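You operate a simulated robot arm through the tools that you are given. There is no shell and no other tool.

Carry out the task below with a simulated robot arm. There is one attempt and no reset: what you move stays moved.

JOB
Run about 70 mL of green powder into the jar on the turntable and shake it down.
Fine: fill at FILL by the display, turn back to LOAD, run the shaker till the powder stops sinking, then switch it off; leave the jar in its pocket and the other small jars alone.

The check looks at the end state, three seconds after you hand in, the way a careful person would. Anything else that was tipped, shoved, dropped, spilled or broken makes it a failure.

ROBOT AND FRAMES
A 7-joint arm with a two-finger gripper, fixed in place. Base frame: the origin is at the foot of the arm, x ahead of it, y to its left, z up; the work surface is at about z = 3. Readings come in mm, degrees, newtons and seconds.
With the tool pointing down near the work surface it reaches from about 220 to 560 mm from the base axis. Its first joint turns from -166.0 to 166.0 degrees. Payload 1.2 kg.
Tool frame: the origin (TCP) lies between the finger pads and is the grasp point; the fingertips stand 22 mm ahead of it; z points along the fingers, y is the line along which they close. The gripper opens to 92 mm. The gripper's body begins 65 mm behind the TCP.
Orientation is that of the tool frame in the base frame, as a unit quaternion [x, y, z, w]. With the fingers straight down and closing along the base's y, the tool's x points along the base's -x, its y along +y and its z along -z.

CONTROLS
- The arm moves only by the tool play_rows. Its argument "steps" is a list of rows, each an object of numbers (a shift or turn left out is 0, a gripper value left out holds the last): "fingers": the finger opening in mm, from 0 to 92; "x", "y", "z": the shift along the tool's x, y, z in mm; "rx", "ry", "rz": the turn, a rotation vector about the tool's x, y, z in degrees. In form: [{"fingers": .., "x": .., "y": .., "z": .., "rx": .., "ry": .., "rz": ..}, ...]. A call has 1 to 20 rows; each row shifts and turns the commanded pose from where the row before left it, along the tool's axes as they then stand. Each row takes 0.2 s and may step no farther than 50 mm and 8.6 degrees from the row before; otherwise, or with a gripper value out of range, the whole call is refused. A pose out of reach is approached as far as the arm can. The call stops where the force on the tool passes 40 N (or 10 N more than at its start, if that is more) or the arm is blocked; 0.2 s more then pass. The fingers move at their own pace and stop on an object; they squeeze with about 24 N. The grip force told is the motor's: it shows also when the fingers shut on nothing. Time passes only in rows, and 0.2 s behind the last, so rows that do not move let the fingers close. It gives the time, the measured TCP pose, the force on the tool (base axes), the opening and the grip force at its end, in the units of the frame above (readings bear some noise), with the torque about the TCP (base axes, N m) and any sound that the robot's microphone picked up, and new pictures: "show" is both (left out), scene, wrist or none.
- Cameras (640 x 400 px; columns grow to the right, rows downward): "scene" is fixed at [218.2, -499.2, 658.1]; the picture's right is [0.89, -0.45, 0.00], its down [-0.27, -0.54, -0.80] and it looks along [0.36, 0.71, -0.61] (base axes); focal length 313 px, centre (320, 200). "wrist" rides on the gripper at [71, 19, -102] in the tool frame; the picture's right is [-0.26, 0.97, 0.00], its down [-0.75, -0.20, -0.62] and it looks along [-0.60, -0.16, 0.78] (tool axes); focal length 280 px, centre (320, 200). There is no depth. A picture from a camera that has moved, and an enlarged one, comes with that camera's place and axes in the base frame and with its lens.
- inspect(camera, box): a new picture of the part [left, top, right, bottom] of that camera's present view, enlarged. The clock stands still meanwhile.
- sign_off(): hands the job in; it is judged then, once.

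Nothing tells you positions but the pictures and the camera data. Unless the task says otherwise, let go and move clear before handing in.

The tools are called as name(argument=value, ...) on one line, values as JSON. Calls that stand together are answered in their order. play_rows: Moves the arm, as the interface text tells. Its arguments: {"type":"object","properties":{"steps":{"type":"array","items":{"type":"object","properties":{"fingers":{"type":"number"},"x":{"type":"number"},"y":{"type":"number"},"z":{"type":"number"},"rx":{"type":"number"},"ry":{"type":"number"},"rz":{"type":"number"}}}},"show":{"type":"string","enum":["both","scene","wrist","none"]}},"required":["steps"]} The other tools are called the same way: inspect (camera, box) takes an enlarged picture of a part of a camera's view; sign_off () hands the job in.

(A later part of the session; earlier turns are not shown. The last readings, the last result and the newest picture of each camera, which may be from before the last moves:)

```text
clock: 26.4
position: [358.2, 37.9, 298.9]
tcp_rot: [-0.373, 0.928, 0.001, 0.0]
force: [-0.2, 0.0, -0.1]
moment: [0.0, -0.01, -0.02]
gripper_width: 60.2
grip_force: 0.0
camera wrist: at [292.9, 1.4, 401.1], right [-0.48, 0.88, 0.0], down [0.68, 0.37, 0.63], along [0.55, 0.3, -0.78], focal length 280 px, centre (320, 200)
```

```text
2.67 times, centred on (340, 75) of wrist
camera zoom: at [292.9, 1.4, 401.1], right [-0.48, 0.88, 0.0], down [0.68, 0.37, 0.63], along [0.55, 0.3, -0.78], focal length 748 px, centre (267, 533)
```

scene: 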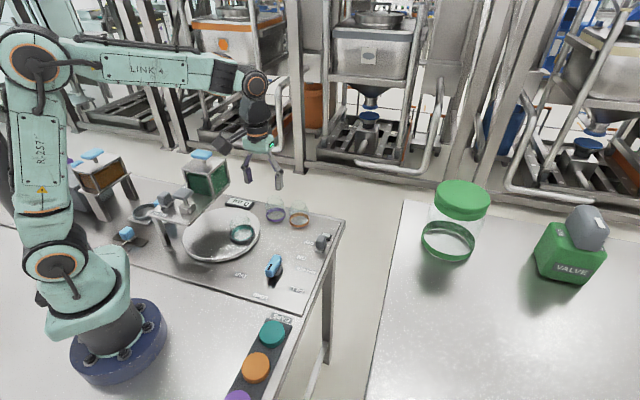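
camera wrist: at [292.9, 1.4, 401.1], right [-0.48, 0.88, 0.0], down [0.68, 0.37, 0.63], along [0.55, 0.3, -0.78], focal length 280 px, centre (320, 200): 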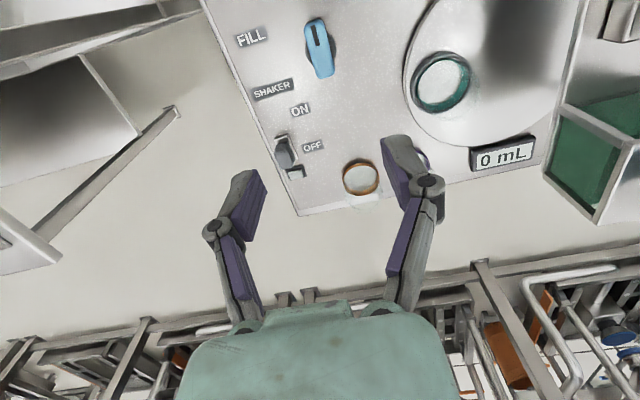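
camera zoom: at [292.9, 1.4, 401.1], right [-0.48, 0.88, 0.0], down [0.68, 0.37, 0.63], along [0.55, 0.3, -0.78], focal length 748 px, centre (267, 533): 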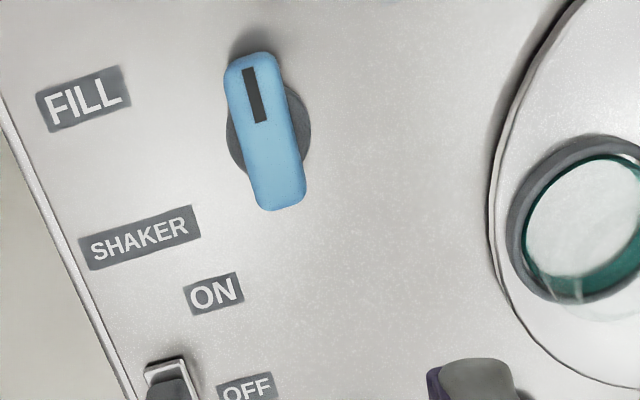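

The gate is closed and the display still shows 0 mL. The knob axis is near (355, 37), with its top at z ≈ 50 and its pointer at LOAD. I'll come down over it in stages.

play_rows(steps=[{"x": 2, "y": 1, "z": 40}, {"z": 40}, {"z": 40}, {"z": 40}, {"z": 30}], show="wrist")

inspect(camera="wrist", box=[200, 0, 440, 200])

inspect(camera="scene", box=[210, 180, 350, 310])

```text
clock: 27.6
position: [354.1, 37.5, 107.7]
tcp_rot: [-0.376, 0.927, 0.0, 0.0]
force: [0.4, 0.1, 0.4]
moment: [0.02, 0.0, -0.01]
gripper_width: 59.9
grip_force: 0.1
camera wrist: at [289.5, 0.2, 210.5], right [-0.48, 0.88, 0.0], down [0.68, 0.38, 0.63], along [0.55, 0.3, -0.78], focal length 280 px, centre (320, 200)
```

wrist: 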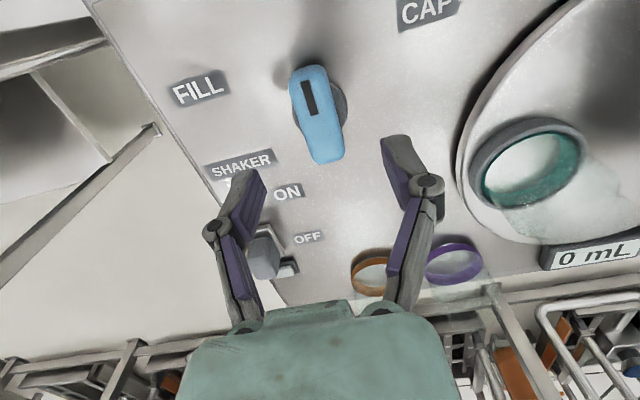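

```text
2.00 times, centred on (320, 100) of wrist
camera zoom: at [289.5, 0.2, 210.5], right [-0.48, 0.88, 0.0], down [0.68, 0.38, 0.63], along [0.55, 0.3, -0.78], focal length 561 px, centre (320, 400)
```

zoom: 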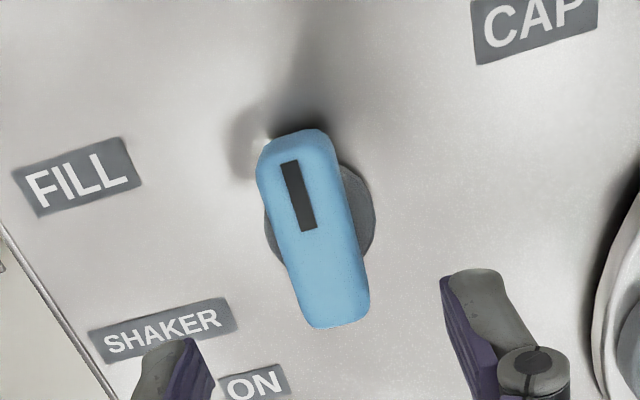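

```text
3.08 times, centred on (280, 245) of scene
camera zoom: at [218.2, -499.2, 658.1], right [0.89, -0.45, 0.0], down [-0.27, -0.54, -0.8], along [0.36, 0.71, -0.61], focal length 962 px, centre (443, 62)
```

zoom: 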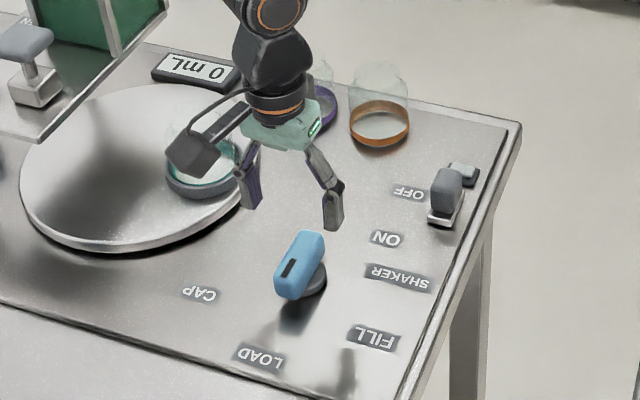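

The knob axis comes out at (354, 36) with the bar about 22 mm wide, and the gripper is aligned across it. I'll lower to z ≈ 43 and grip.

play_rows(steps=[{"x": 0.8, "y": -0.8, "z": 25}, {"z": 22}, {"z": 17}, {}, {"fingers": 15}, {}, {}], show="both")

```text
clock: 29.2
position: [355.1, 37.2, 43.9]
tcp_rot: [-0.375, 0.927, 0.001, -0.001]
force: [-4.4, 3.5, 9.3]
moment: [0.2, 0.07, 0.02]
gripper_width: 23.9
grip_force: 28.2
camera wrist: at [290.4, 0.0, 146.9], right [-0.48, 0.88, 0.0], down [0.68, 0.38, 0.63], along [0.55, 0.3, -0.78], focal length 280 px, centre (320, 200)
```

scene: 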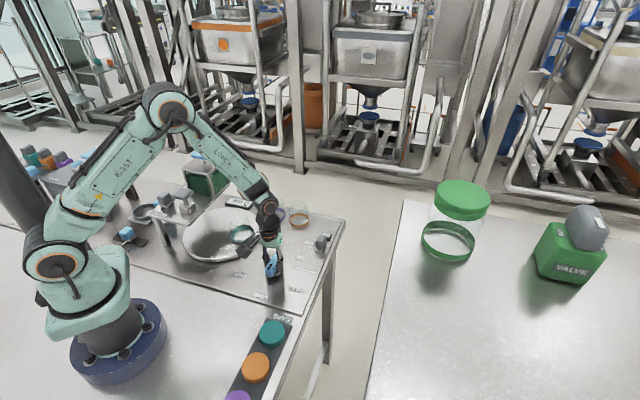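
wrist: 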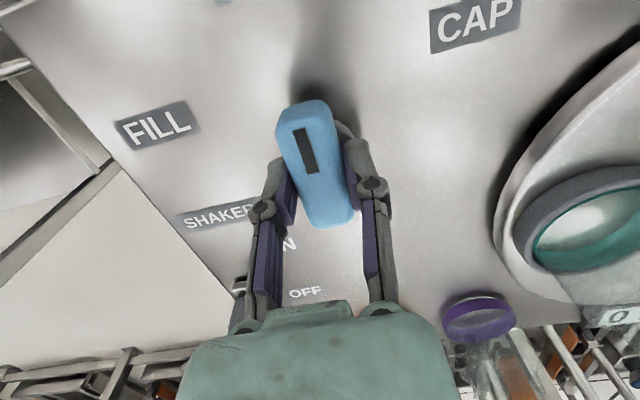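

The grip on the knob is good at 24 mm. I'll turn slowly towards FILL (counter-clockwise, tool rz negative) and check how the table responds.

play_rows(steps=[{"rz": -3}, {"rz": -3}, {"rz": -3}, {"rz": -3}], show="both")

inspect(camera="scene", box=[150, 150, 350, 310])

```text
clock: 30.2
position: [356.0, 36.6, 43.8]
tcp_rot: [-0.471, 0.882, 0.0, -0.001]
force: [-11.3, 6.2, 16.4]
moment: [0.26, 0.09, 0.0]
gripper_width: 23.8
grip_force: 28.5
camera wrist: at [299.5, -12.7, 146.9], right [-0.66, 0.75, 0.0], down [0.59, 0.51, 0.62], along [0.47, 0.41, -0.78], focal length 280 px, centre (320, 200)
```

scene: 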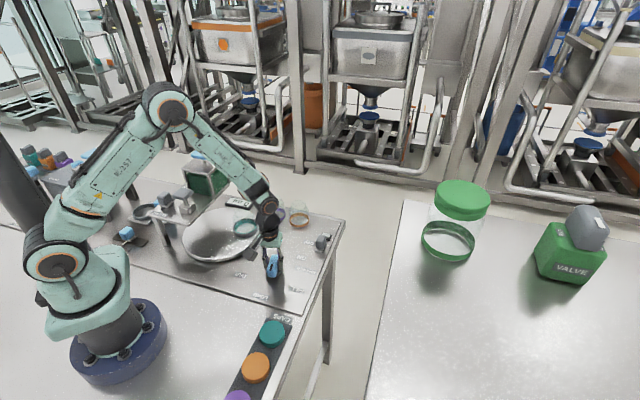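
wrist: 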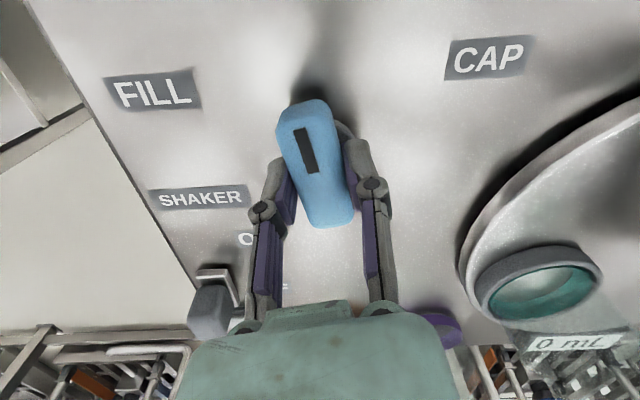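

```text
2.50 times, centred on (250, 230) of scene
camera zoom: at [218.2, -499.2, 658.1], right [0.89, -0.45, 0.0], down [-0.27, -0.54, -0.8], along [0.36, 0.71, -0.61], focal length 781 px, centre (495, 125)
```

zoom: 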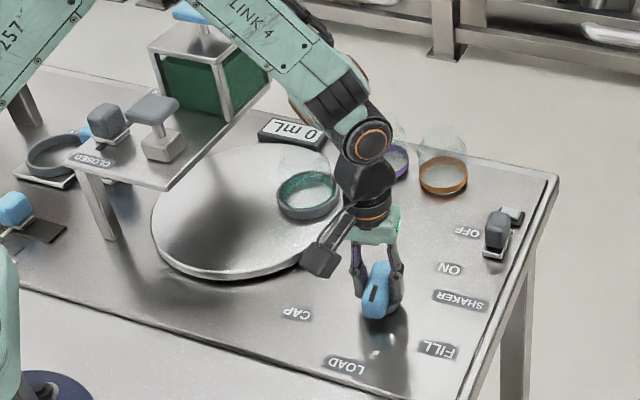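

The knob and table both turned (12° on the knob), with the jar moving towards the hopper. I'll correct a small side offset shown by the force reading and keep turning.

play_rows(steps=[{"y": 1.5, "z": -1}, {"rz": -3}, {"rz": -3}, {"rz": -3}, {"rz": -3}, {"rz": -3}], show="scene")

```text
clock: 31.6
position: [355.0, 36.2, 45.5]
tcp_rot: [-0.581, 0.814, -0.001, 0.002]
force: [20.8, -3.5, -24.1]
moment: [-0.17, -0.27, -0.04]
gripper_width: 23.9
grip_force: 27.6
```

scene: 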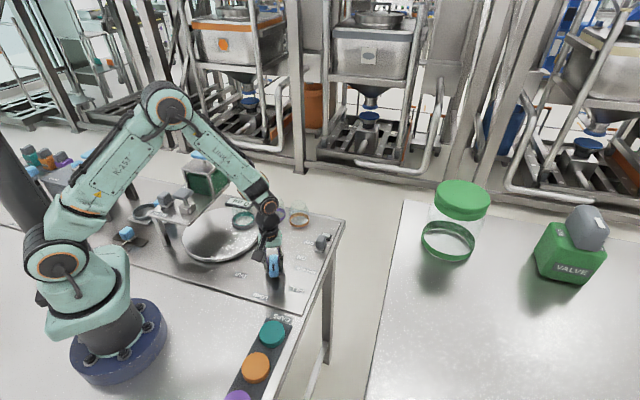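

play_rows(steps=[{"y": -0.9, "z": 0.6}, {"rz": -3}, {"rz": -3}, {"rz": -3}], show="scene")

```text
clock: 32.6
position: [355.3, 36.4, 45.0]
tcp_rot: [-0.644, 0.765, -0.001, 0.0]
force: [11.7, -8.8, 9.7]
moment: [0.4, -0.3, -0.03]
gripper_width: 23.9
grip_force: 28.5
```

scene: 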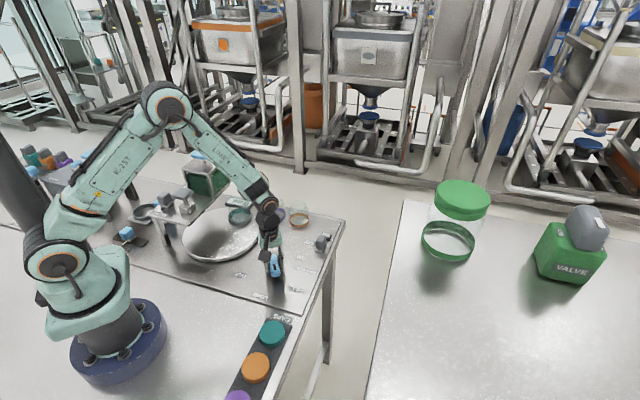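

play_rows(steps=[{"y": -0.5, "x": 0.3}, {"rz": -3}, {"rz": -3}, {"rz": -3}, {"rz": -3}], show="both")

inspect(camera="scene", box=[150, 150, 350, 310])

```text
clock: 33.8
position: [355.4, 37.2, 44.9]
tcp_rot: [0.72, -0.694, 0.001, -0.001]
force: [8.9, -6.4, 12.9]
moment: [-0.61, -0.14, -0.08]
gripper_width: 23.9
grip_force: 27.3
camera wrist: at [338.7, -36.4, 147.7], right [-0.97, 0.23, 0.0], down [0.18, 0.76, 0.63], along [0.14, 0.61, -0.78], focal length 280 px, centre (320, 200)
```

scene: 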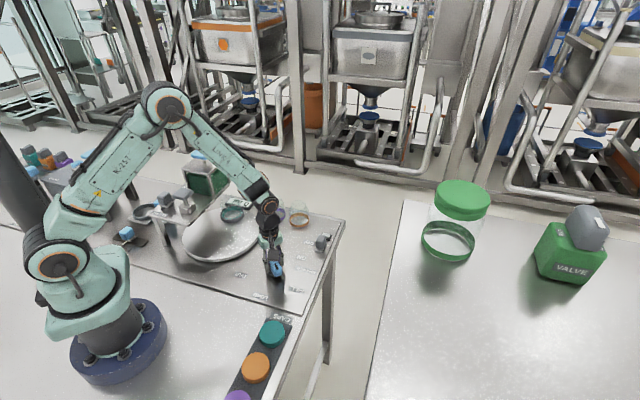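
wrist: 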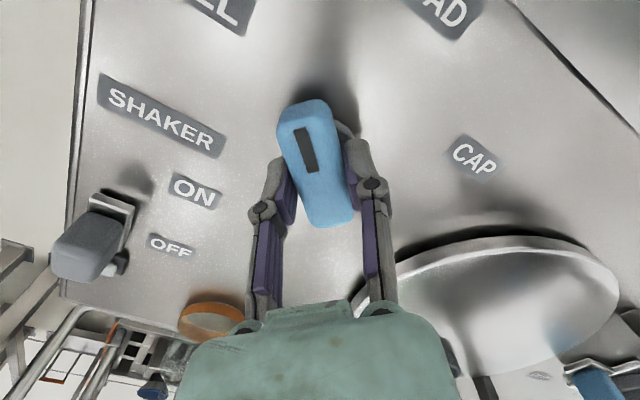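

```text
2.50 times, centred on (250, 230) of scene
camera zoom: at [218.2, -499.2, 658.1], right [0.89, -0.45, 0.0], down [-0.27, -0.54, -0.8], along [0.36, 0.71, -0.61], focal length 781 px, centre (495, 125)
```

zoom: 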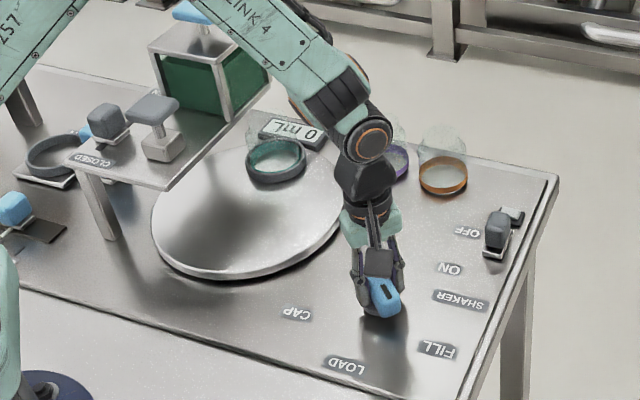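

The jar has moved about 97° for 48° of knob, so the ratio is about 2:1. I'll continue towards FILL in smaller steps and check alignment under the hopper spout.

play_rows(steps=[{"y": -0.3, "z": -0.2}, {"rz": -3}, {"rz": -3}, {"rz": -3}, {"rz": -3}], show="both")

inspect(camera="scene", box=[150, 150, 350, 310])

inspect(camera="wrist", box=[100, 0, 420, 240])

```text
clock: 35.0
position: [355.8, 36.1, 44.1]
tcp_rot: [0.788, -0.615, 0.0, 0.0]
force: [8.0, -8.3, 12.7]
moment: [0.3, -0.05, 0.01]
gripper_width: 23.8
grip_force: 27.7
camera wrist: at [354.3, -38.2, 147.7], right [-1.0, 0.02, 0.0], down [0.01, 0.78, 0.62], along [0.01, 0.62, -0.78], focal length 280 px, centre (320, 200)
```

scene: 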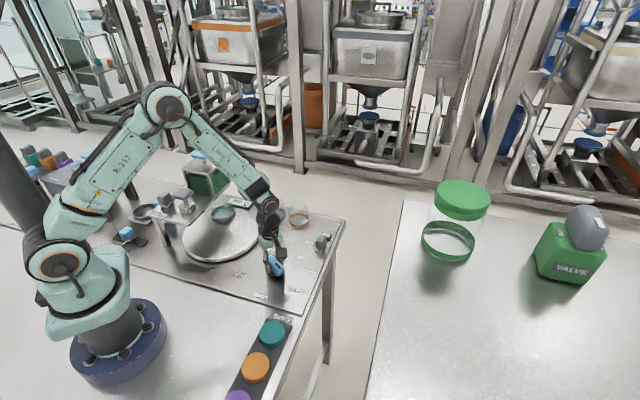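
wrist: 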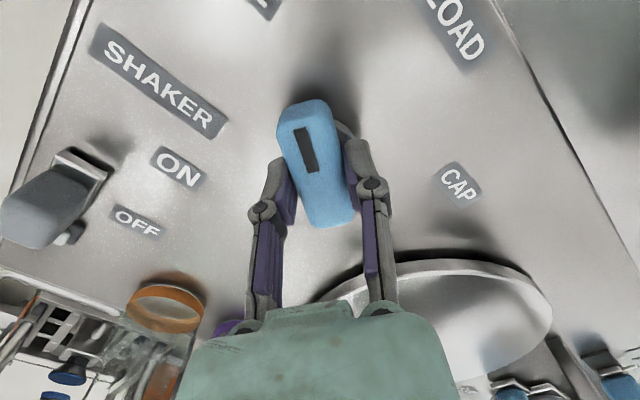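

```text
2.50 times, centred on (250, 230) of scene
camera zoom: at [218.2, -499.2, 658.1], right [0.89, -0.45, 0.0], down [-0.27, -0.54, -0.8], along [0.36, 0.71, -0.61], focal length 781 px, centre (495, 125)
```

zoom: 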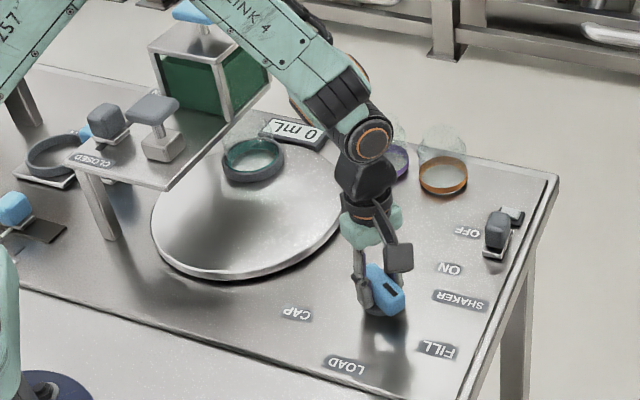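

```text
1.67 times, centred on (260, 120) of wrist
camera zoom: at [354.3, -38.2, 147.7], right [-1.0, 0.02, 0.0], down [0.01, 0.78, 0.62], along [0.01, 0.62, -0.78], focal length 467 px, centre (420, 333)
```

zoom: 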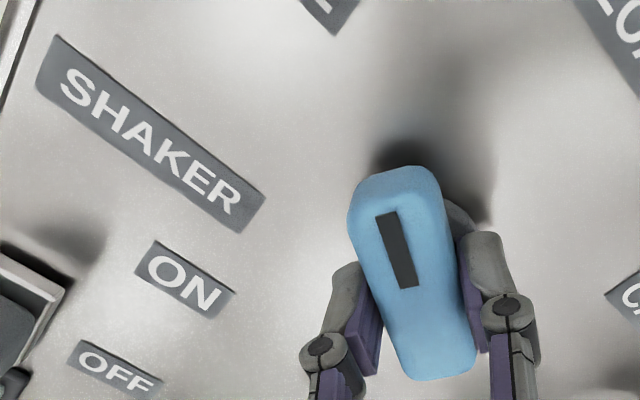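

play_rows(steps=[{"rz": -2.5}, {"rz": -2.5}, {}], show="both")

inspect(camera="scene", box=[150, 150, 350, 310])

```text
clock: 35.8
position: [356.4, 36.7, 43.6]
tcp_rot: [0.815, -0.58, 0.002, 0.0]
force: [8.0, -7.5, 17.3]
moment: [-0.34, -0.26, 0.07]
gripper_width: 24.0
grip_force: 28.4
camera wrist: at [360.7, -38.0, 147.7], right [-1.0, -0.07, 0.0], down [-0.05, 0.78, 0.62], along [-0.04, 0.62, -0.78], focal length 280 px, centre (320, 200)
```

scene: 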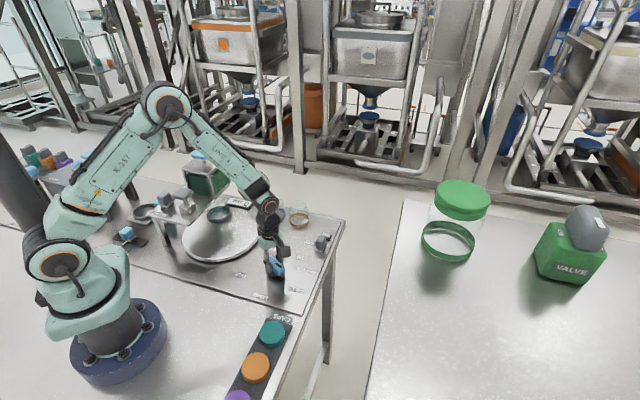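
wrist: 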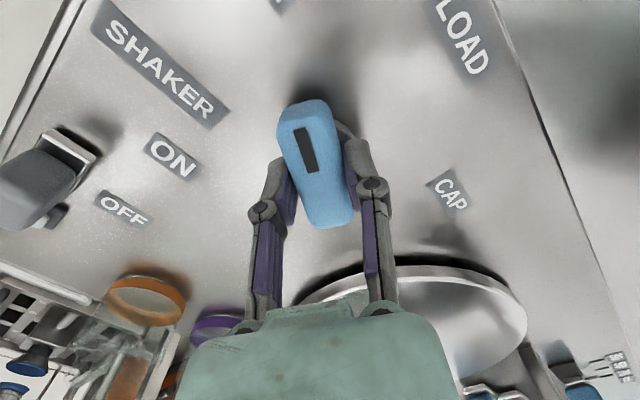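

```text
2.50 times, centred on (250, 230) of scene
camera zoom: at [218.2, -499.2, 658.1], right [0.89, -0.45, 0.0], down [-0.27, -0.54, -0.8], along [0.36, 0.71, -0.61], focal length 781 px, centre (495, 125)
```

zoom: 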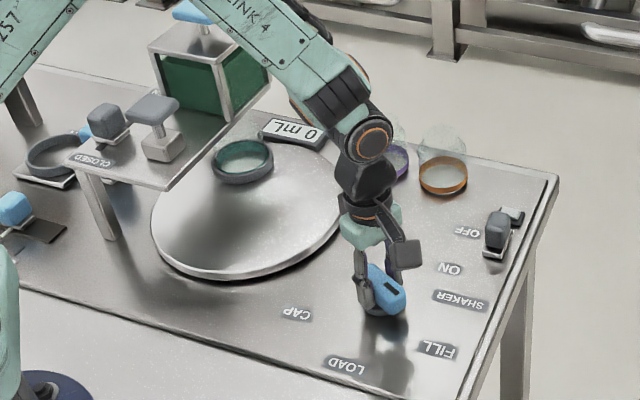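

The knob has turned 65° and the jar looks to be under the hopper. I'll release, rise and check the pointer against FILL and the jar under the spout.

play_rows(steps=[{"fingers": 60}, {}, {}, {"z": -25}, {"z": -40}, {"z": -45}, {"z": -45}, {"z": -45}, {"z": -45}], show="both")

inspect(camera="scene", box=[150, 130, 350, 310])

inspect(camera="wrist", box=[240, 0, 560, 200])

```text
clock: 37.8
position: [355.3, 35.9, 288.7]
tcp_rot: [0.815, -0.58, 0.0, 0.001]
force: [-0.3, -0.3, -0.4]
moment: [0.01, 0.02, -0.04]
gripper_width: 59.9
grip_force: 0.1
camera wrist: at [360.1, -38.2, 392.1], right [-1.0, -0.07, 0.0], down [-0.05, 0.78, 0.62], along [-0.04, 0.62, -0.78], focal length 280 px, centre (320, 200)
```

scene: 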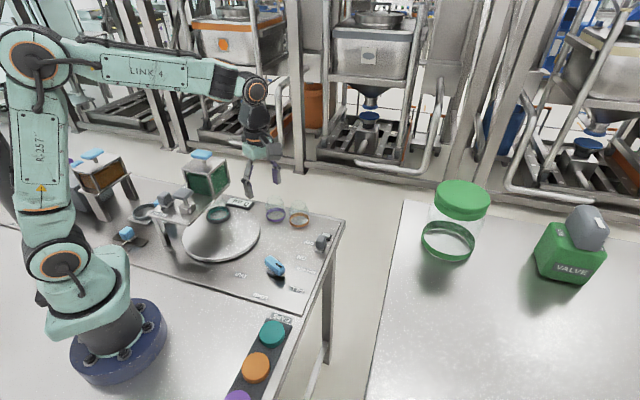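
wrist: 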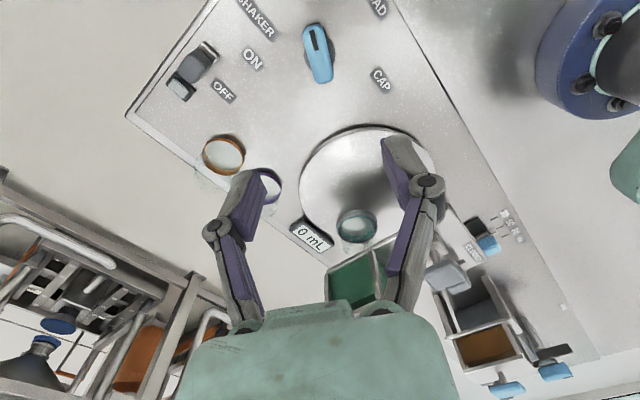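

```text
2.22 times, centred on (250, 220) of scene
camera zoom: at [218.2, -499.2, 658.1], right [0.89, -0.45, 0.0], down [-0.27, -0.54, -0.8], along [0.36, 0.71, -0.61], focal length 695 px, centre (476, 156)
```

zoom: 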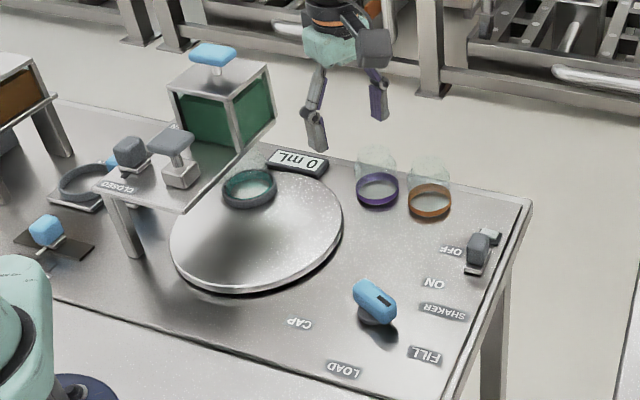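

```text
2.00 times, centred on (400, 100) of wrist
camera zoom: at [360.1, -38.2, 392.1], right [-1.0, -0.07, 0.0], down [-0.05, 0.78, 0.62], along [-0.04, 0.62, -0.78], focal length 561 px, centre (160, 400)
```

zoom: 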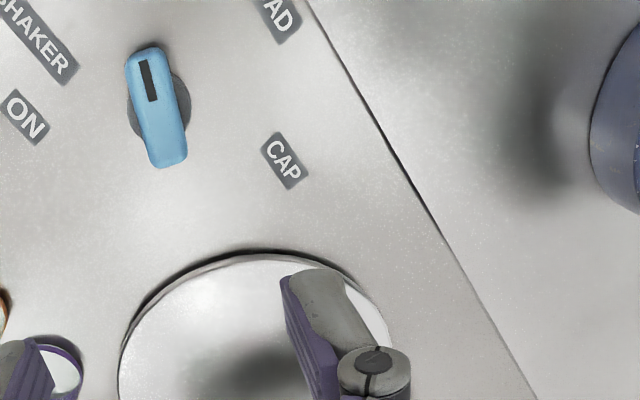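

inspect(camera="wrist", box=[270, 150, 430, 310])

inspect(camera="scene", box=[180, 140, 270, 240])

```text
2.50 times, centred on (350, 230) of wrist
camera zoom: at [360.1, -38.2, 392.1], right [-1.0, -0.07, 0.0], down [-0.05, 0.78, 0.62], along [-0.04, 0.62, -0.78], focal length 701 px, centre (245, 125)
```

zoom: 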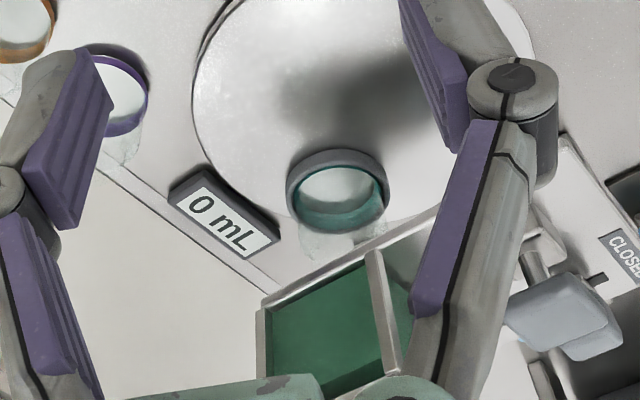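

```text
4.00 times, centred on (225, 190) of scene
camera zoom: at [218.2, -499.2, 658.1], right [0.89, -0.45, 0.0], down [-0.27, -0.54, -0.8], along [0.36, 0.71, -0.61], focal length 1250 px, centre (700, 240)
```

zoom: 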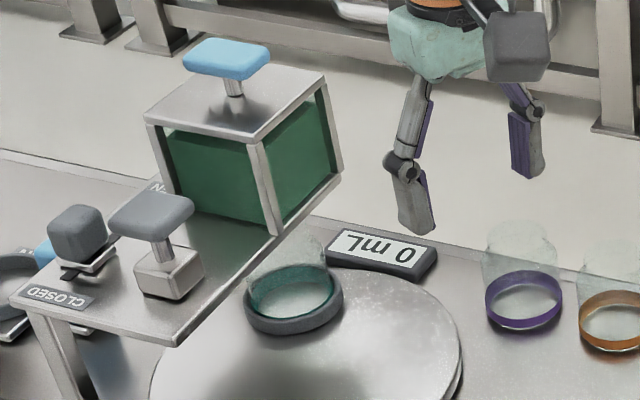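

The jar sits under the spout at FILL, the pointer lines up with FILL, and the display reads 0 mL. I'm going back to the gate lever at its CLOSED position, (149, 281), to grip it again.

play_rows(steps=[{"rz": -6.5, "z": -10}, {"rz": -6.5}, {"rz": -6.5}, {"rz": -6.4}, {"x": -39.8, "y": -3.5}, {"x": -39.8, "y": -3.5}, {"x": -39.8, "y": -3.5}, {"x": -39.8, "y": -3.5}, {"x": -39.8, "y": -3.5}, {"x": -39.8, "y": -3.5}, {"x": -39.8, "y": -3.5}, {"x": -39.8, "y": -3.5}, {"z": 30}], show="wrist")

inspect(camera="wrist", box=[220, 20, 420, 160])

```text
clock: 40.6
position: [151.0, 281.5, 270.6]
tcp_rot: [0.924, -0.383, 0.001, -0.001]
force: [0.1, -0.1, 0.3]
moment: [-0.02, -0.01, 0.01]
gripper_width: 59.8
grip_force: 0.1
camera wrist: at [186.3, 216.8, 373.5], right [-0.87, -0.5, 0.0], down [-0.39, 0.68, 0.62], along [-0.31, 0.54, -0.78], focal length 280 px, centre (320, 200)
```

wrist: 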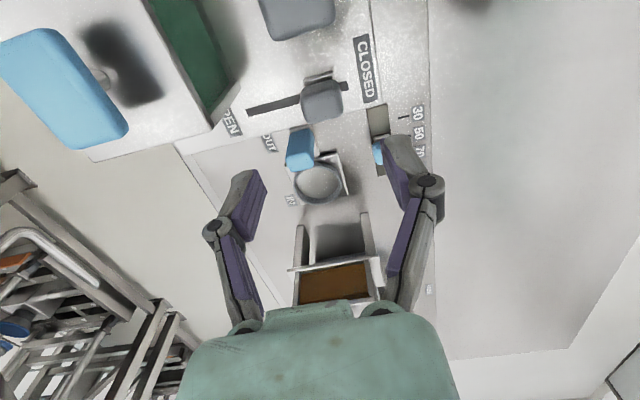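

```text
2.86 times, centred on (320, 90) of wrist
camera zoom: at [186.3, 216.8, 373.5], right [-0.87, -0.5, 0.0], down [-0.39, 0.68, 0.62], along [-0.31, 0.54, -0.78], focal length 801 px, centre (320, 514)
```

zoom: 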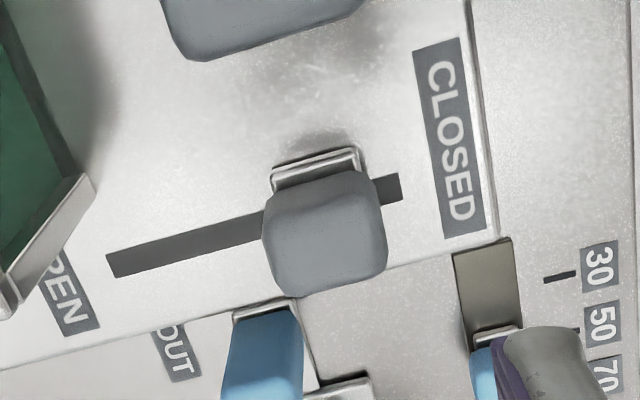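

play_rows(steps=[{"y": 2, "z": 25}, {"z": 25}, {"z": 25}, {"z": 15}, {"z": 12.5}, {"fingers": 20}, {}, {}], show="both")

inspect(camera="scene", box=[150, 150, 290, 250])

```text
clock: 42.4
position: [150.3, 281.3, 167.3]
tcp_rot: [0.923, -0.384, 0.0, -0.002]
force: [11.5, 9.2, 8.1]
moment: [0.21, -0.3, 0.07]
gripper_width: 31.3
grip_force: 28.0
camera wrist: at [185.6, 215.5, 270.2], right [-0.87, -0.5, 0.0], down [-0.39, 0.68, 0.63], along [-0.31, 0.55, -0.78], focal length 280 px, centre (320, 200)
```

scene: 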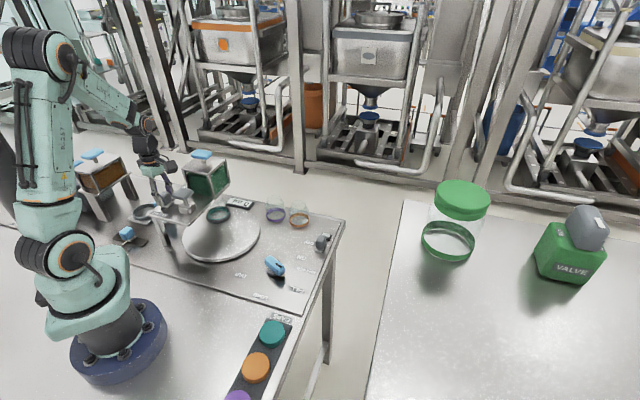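
wrist: 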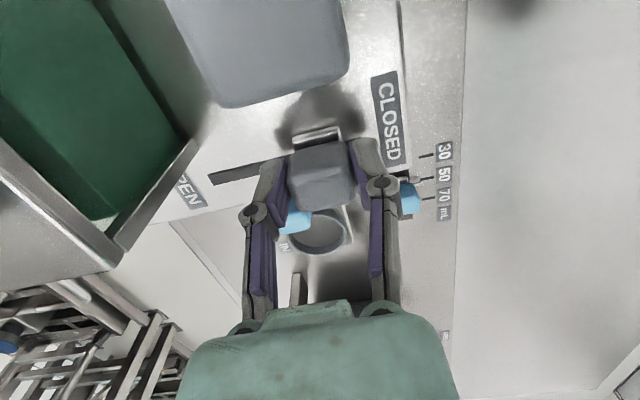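

```text
4.00 times, centred on (220, 200) of scene
camera zoom: at [218.2, -499.2, 658.1], right [0.89, -0.45, 0.0], down [-0.27, -0.54, -0.8], along [0.36, 0.71, -0.61], focal length 1250 px, centre (720, 200)
```

zoom: 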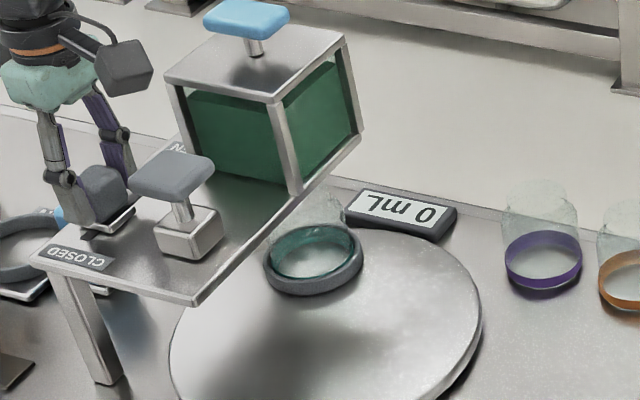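

I've gripped the lever and the display reads clearly from the scene camera. I'll open the gate a little and watch the display for flow.

play_rows(steps=[{"y": -5}, {"y": -5}], show="none")

inspect(camera="scene", box=[150, 150, 290, 250])

```text
clock: 43.0
position: [156.0, 286.2, 166.1]
tcp_rot: [0.924, -0.383, 0.0, 0.001]
force: [1.4, -1.1, 16.8]
moment: [-0.17, -0.08, 0.05]
gripper_width: 31.3
grip_force: 28.4
```

```text
4.00 times, centred on (220, 200) of scene
camera zoom: at [218.2, -499.2, 658.1], right [0.89, -0.45, 0.0], down [-0.27, -0.54, -0.8], along [0.36, 0.71, -0.61], focal length 1250 px, centre (720, 200)
```

zoom: 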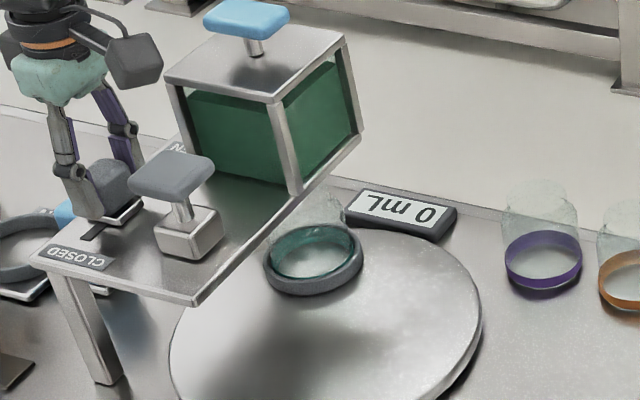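

play_rows(steps=[{"y": -5, "z": -0.3}, {"y": -3}], show="none")

inspect(camera="scene", box=[180, 160, 280, 240])

```text
clock: 43.6
position: [160.9, 292.1, 166.9]
tcp_rot: [0.924, -0.383, -0.001, 0.001]
force: [-0.9, 0.5, -3.9]
moment: [-0.04, 0.01, -0.16]
gripper_width: 31.7
grip_force: 27.6
```

```text
5.00 times, centred on (230, 200) of scene
camera zoom: at [218.2, -499.2, 658.1], right [0.89, -0.45, 0.0], down [-0.27, -0.54, -0.8], along [0.36, 0.71, -0.61], focal length 1563 px, centre (770, 200)
```

zoom: 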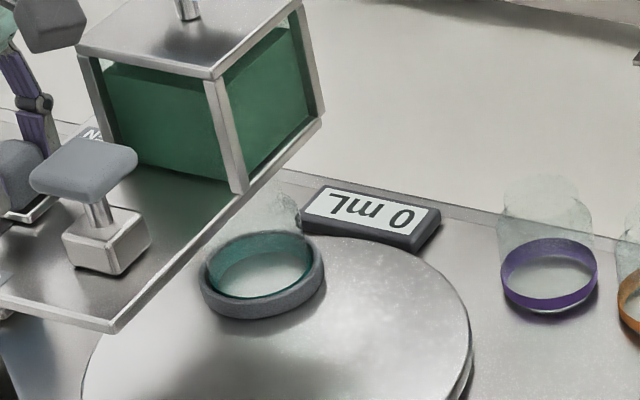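

play_rows(steps=[{"y": -4}, {"y": -3}], show="none")

inspect(camera="scene", box=[180, 160, 280, 240])

```text
clock: 44.2
position: [165.7, 298.7, 165.9]
tcp_rot: [0.924, -0.382, 0.0, 0.001]
force: [-2.3, 1.2, -18.9]
moment: [0.29, 0.27, 0.04]
gripper_width: 31.4
grip_force: 27.4
```

```text
5.00 times, centred on (230, 200) of scene
camera zoom: at [218.2, -499.2, 658.1], right [0.89, -0.45, 0.0], down [-0.27, -0.54, -0.8], along [0.36, 0.71, -0.61], focal length 1563 px, centre (770, 200)
```

zoom: 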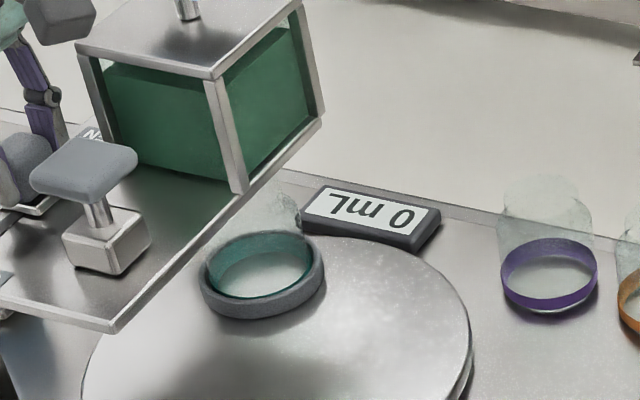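

play_rows(steps=[{"y": -3, "z": 0.4}, {"y": -2}], show="none")

inspect(camera="scene", box=[180, 160, 280, 240])

```text
clock: 44.8
position: [170.7, 300.4, 166.6]
tcp_rot: [0.924, -0.383, -0.001, 0.001]
force: [-3.3, 3.3, -18.6]
moment: [-0.16, -0.08, -0.05]
gripper_width: 31.5
grip_force: 28.0
```

```text
5.00 times, centred on (230, 200) of scene
camera zoom: at [218.2, -499.2, 658.1], right [0.89, -0.45, 0.0], down [-0.27, -0.54, -0.8], along [0.36, 0.71, -0.61], focal length 1563 px, centre (770, 200)
```

zoom: 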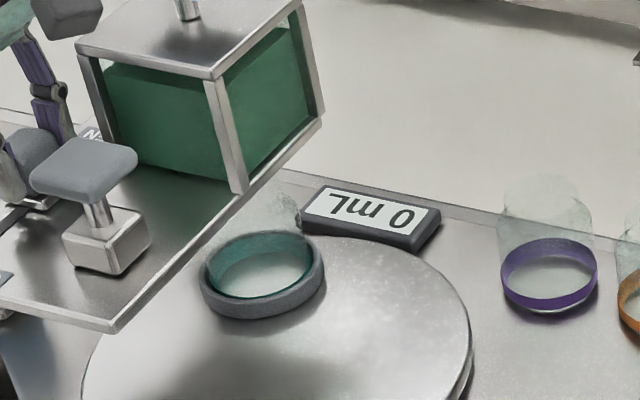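

play_rows(steps=[{"y": -2, "z": 0.3}, {"y": -2}, {}], show="none")

inspect(camera="scene", box=[180, 160, 280, 240])

```text
clock: 45.6
position: [174.5, 304.9, 166.7]
tcp_rot: [0.924, -0.383, 0.0, -0.001]
force: [-3.4, 3.3, -3.0]
moment: [0.01, 0.11, -0.03]
gripper_width: 31.5
grip_force: 28.0
```

```text
5.00 times, centred on (230, 200) of scene
camera zoom: at [218.2, -499.2, 658.1], right [0.89, -0.45, 0.0], down [-0.27, -0.54, -0.8], along [0.36, 0.71, -0.61], focal length 1563 px, centre (770, 200)
```

zoom: 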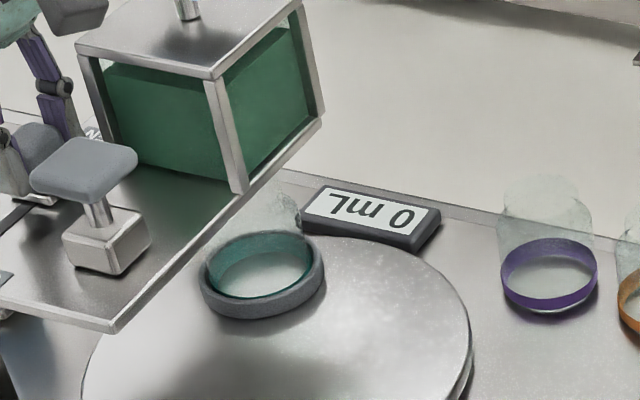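

play_rows(steps=[{"y": -2}, {"y": -2}, {}], show="none")

inspect(camera="scene", box=[180, 160, 280, 240])

```text
clock: 46.4
position: [176.4, 306.9, 166.9]
tcp_rot: [0.924, -0.382, 0.0, 0.0]
force: [-4.6, 5.0, 0.3]
moment: [0.21, 0.17, -0.02]
gripper_width: 31.4
grip_force: 28.4
```

```text
5.00 times, centred on (230, 200) of scene
camera zoom: at [218.2, -499.2, 658.1], right [0.89, -0.45, 0.0], down [-0.27, -0.54, -0.8], along [0.36, 0.71, -0.61], focal length 1563 px, centre (770, 200)
```

zoom: 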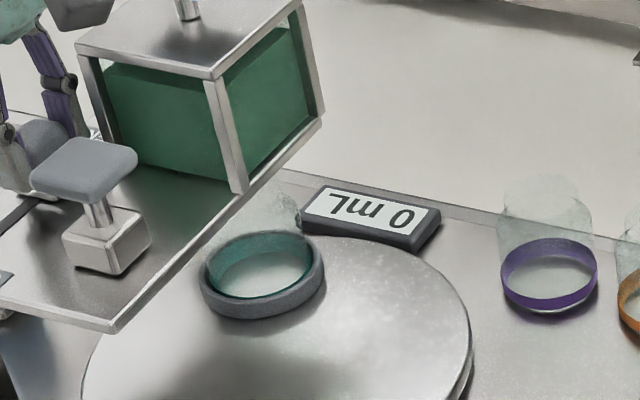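

play_rows(steps=[{"y": -3}, {"y": -3}, {}], show="none")

inspect(camera="scene", box=[180, 160, 280, 240])

```text
clock: 47.2
position: [179.6, 311.0, 167.6]
tcp_rot: [0.924, -0.382, 0.0, 0.0]
force: [-3.0, 4.8, 1.8]
moment: [0.21, 0.12, 0.04]
gripper_width: 31.7
grip_force: 27.6
```

```text
5.00 times, centred on (230, 200) of scene
camera zoom: at [218.2, -499.2, 658.1], right [0.89, -0.45, 0.0], down [-0.27, -0.54, -0.8], along [0.36, 0.71, -0.61], focal length 1563 px, centre (770, 200)
```

zoom: 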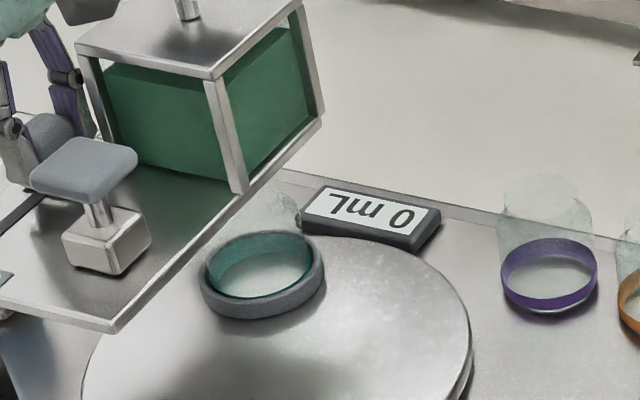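

play_rows(steps=[{"y": -2.5}, {"y": -2.5}, {}, {}], show="wrist")

inspect(camera="scene", box=[180, 160, 280, 240])

```text
clock: 48.2
position: [182.9, 314.7, 168.0]
tcp_rot: [0.924, -0.382, 0.0, 0.0]
force: [-2.8, 4.7, 5.8]
moment: [-0.02, -0.02, 0.08]
gripper_width: 31.7
grip_force: 28.2
camera wrist: at [219.7, 249.6, 269.8], right [-0.87, -0.5, 0.0], down [-0.39, 0.68, 0.63], along [-0.31, 0.54, -0.78], focal length 280 px, centre (320, 200)
```

wrist: 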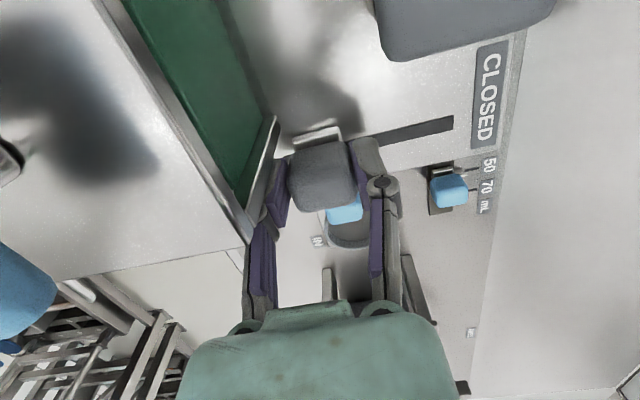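

```text
5.00 times, centred on (230, 200) of scene
camera zoom: at [218.2, -499.2, 658.1], right [0.89, -0.45, 0.0], down [-0.27, -0.54, -0.8], along [0.36, 0.71, -0.61], focal length 1563 px, centre (770, 200)
```

zoom: 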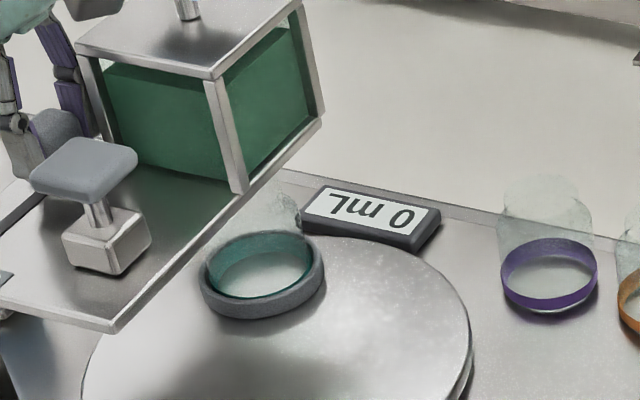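

The gate is fully open with the jar at FILL, but nothing flows and the display stays at 0. The jar may not be exactly on the FILL index, so I'll close the gate again first so no powder can run unwatched. Then I'll check the knob alignment.

play_rows(steps=[{"y": 6}, {"y": 6}, {"y": 6}, {"y": 6}, {"y": 6}, {"y": 6}, {"y": 6}, {"y": 5}, {"y": 3}], show="none")

inspect(camera="scene", box=[130, 150, 290, 250])

```text
clock: 50.2
position: [149.4, 281.0, 167.4]
tcp_rot: [0.923, -0.384, 0.0, -0.003]
force: [8.9, 20.9, -12.4]
moment: [0.16, -0.4, 0.05]
gripper_width: 31.6
grip_force: 28.1
```

```text
4.00 times, centred on (210, 200) of scene
camera zoom: at [218.2, -499.2, 658.1], right [0.89, -0.45, 0.0], down [-0.27, -0.54, -0.8], along [0.36, 0.71, -0.61], focal length 1250 px, centre (760, 200)
```

zoom: 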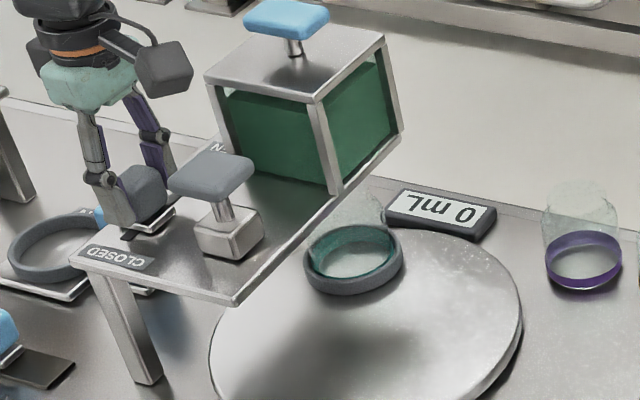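

play_rows(steps=[{"y": -0.8}, {"fingers": 60}, {}, {"z": -30}, {"z": -35}, {"z": -35}, {"z": -30}, {"x": 38.2, "y": 4.2}, {"x": 38.2, "y": 4.2}, {"x": 38.2, "y": 4.2}, {"x": 38.2, "y": 4.2}, {"x": 38.2, "y": 4.2}, {"x": 38.2, "y": 4.2}, {"x": 38.2, "y": 4.2}, {"x": 38.2, "y": 4.2}, {"x": 38.2, "y": 4.2}, {"x": 38.2, "y": 4.2}], show="none")

play_rows(steps=[{"rz": 7.5}, {"rz": 7.5}, {"rz": 7.5}, {"rz": 7.5}, {"rz": 7.5}, {"rz": 7.5}, {}], show="wrist")

inspect(camera="wrist", box=[230, 0, 420, 130])

inspect(camera="wrist", box=[340, 80, 560, 260])

```text
clock: 53.8
position: [389.7, -20.9, 295.9]
tcp_rot: [0.924, -0.382, 0.001, 0.0]
force: [0.3, 0.4, -0.3]
moment: [0.02, 0.04, 0.0]
gripper_width: 60.0
grip_force: 0.0
```

```text
clock: 55.4
position: [389.5, -20.4, 296.5]
tcp_rot: [-0.706, 0.708, 0.0, 0.0]
force: [-0.2, 0.7, 0.1]
moment: [0.01, -0.06, -0.01]
gripper_width: 60.0
grip_force: 0.1
camera wrist: at [369.7, -92.3, 399.6], right [-0.96, 0.26, 0.0], down [0.21, 0.75, 0.62], along [0.17, 0.6, -0.78], focal length 280 px, centre (320, 200)
```

wrist: 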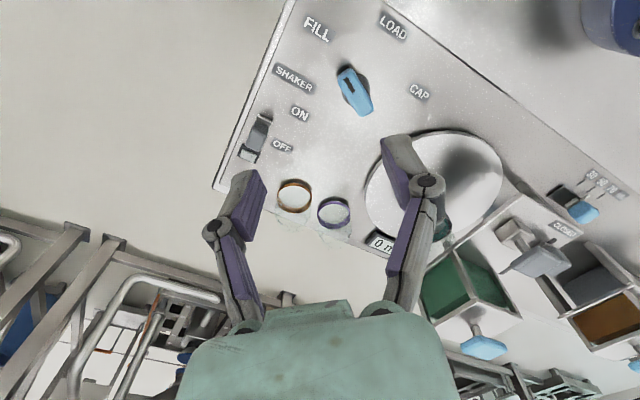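

```text
3.08 times, centred on (325, 65) of wrist
camera zoom: at [369.7, -92.3, 399.6], right [-0.96, 0.26, 0.0], down [0.21, 0.75, 0.62], along [0.17, 0.6, -0.78], focal length 863 px, centre (305, 615)
```

zoom: 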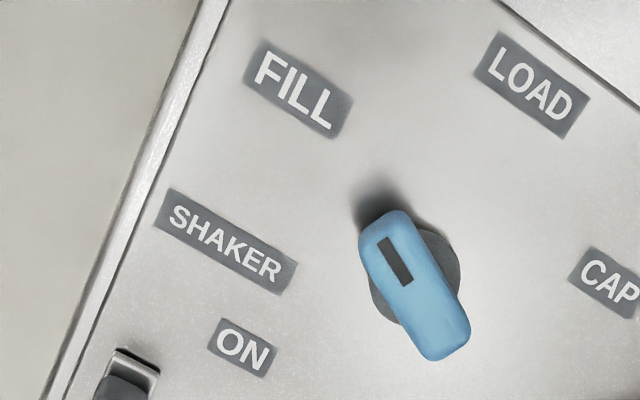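

```text
2.22 times, centred on (450, 170) of wrist
camera zoom: at [369.7, -92.3, 399.6], right [-0.96, 0.26, 0.0], down [0.21, 0.75, 0.62], along [0.17, 0.6, -0.78], focal length 623 px, centre (31, 267)
```

zoom: 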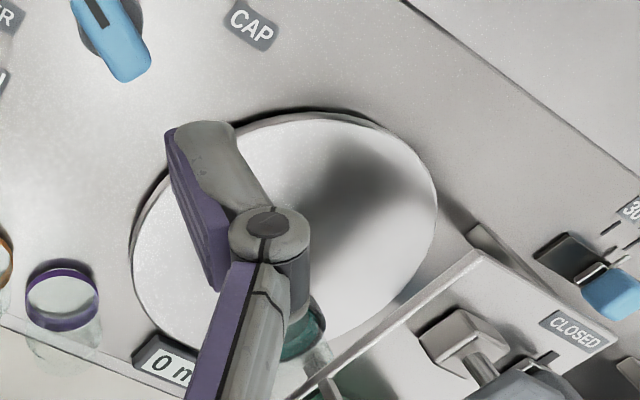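

With the gate closed, my measurements put the knob at about 286–290° and FILL at about 290.5–291.4°, so it could be slightly short. I'll look from low down at how the jar lines up with the spout to settle it.

play_rows(steps=[{"x": -4, "y": 37, "z": 19}, {"x": -4, "y": 37, "z": 19}, {"x": -4, "y": 37, "z": 19}, {"x": -4, "y": 37, "z": 19}, {"ry": -8.5}, {"ry": -8.5}, {"ry": -8.5}, {"ry": -8.5}, {"ry": -8.5}, {"x": 22.5, "z": 24.5}, {"x": 22.5, "z": 24.5}, {"x": 22.5, "z": 24.5}, {"x": 22.5, "z": 24.5}, {}], show="wrist")

inspect(camera="wrist", box=[280, 150, 440, 290])

```text
clock: 58.4
position: [241.4, -4.2, 87.8]
tcp_rot: [-0.659, 0.659, 0.256, 0.257]
force: [0.3, 0.2, 0.0]
moment: [-0.02, 0.0, 0.01]
gripper_width: 59.8
grip_force: 0.0
camera wrist: at [221.4, -126.1, 116.1], right [-0.97, 0.19, 0.18], down [0.2, 0.13, 0.97], along [0.16, 0.97, -0.17], focal length 280 px, centre (320, 200)
```

wrist: 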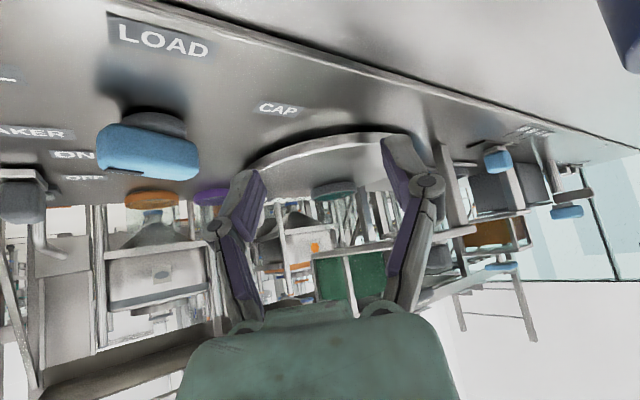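

```text
2.86 times, centred on (360, 220) of wrist
camera zoom: at [221.4, -126.1, 116.1], right [-0.97, 0.19, 0.18], down [0.2, 0.13, 0.97], along [0.16, 0.97, -0.17], focal length 801 px, centre (206, 143)
```

zoom: 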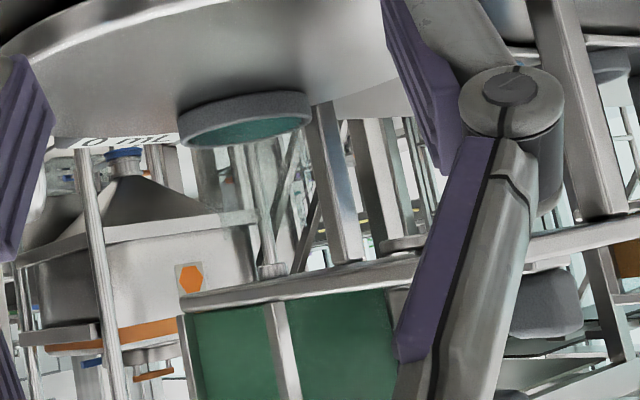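

inspect(camera="wrist", box=[315, 170, 375, 250])

inspect(camera="wrist", box=[300, 160, 400, 270])

```text
5.00 times, centred on (345, 210) of wrist
camera zoom: at [221.4, -126.1, 116.1], right [-0.97, 0.19, 0.18], down [0.2, 0.13, 0.97], along [0.16, 0.97, -0.17], focal length 1402 px, centre (195, 150)
```

zoom: 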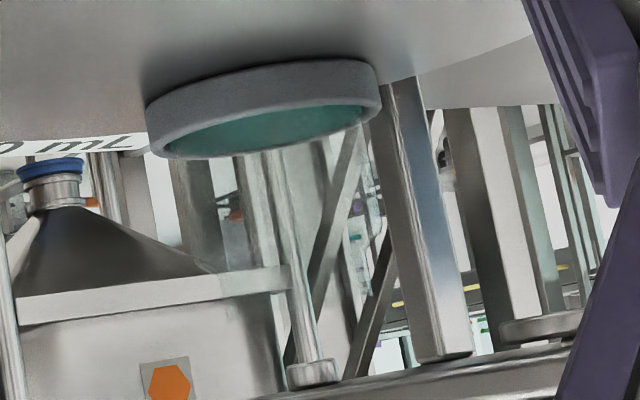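

```text
3.64 times, centred on (350, 215) of wrist
camera zoom: at [221.4, -126.1, 116.1], right [-0.97, 0.19, 0.18], down [0.2, 0.13, 0.97], along [0.16, 0.97, -0.17], focal length 1020 px, centre (211, 146)
```

zoom: 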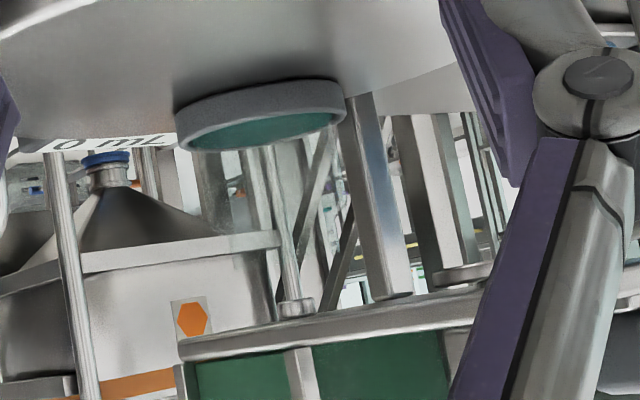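

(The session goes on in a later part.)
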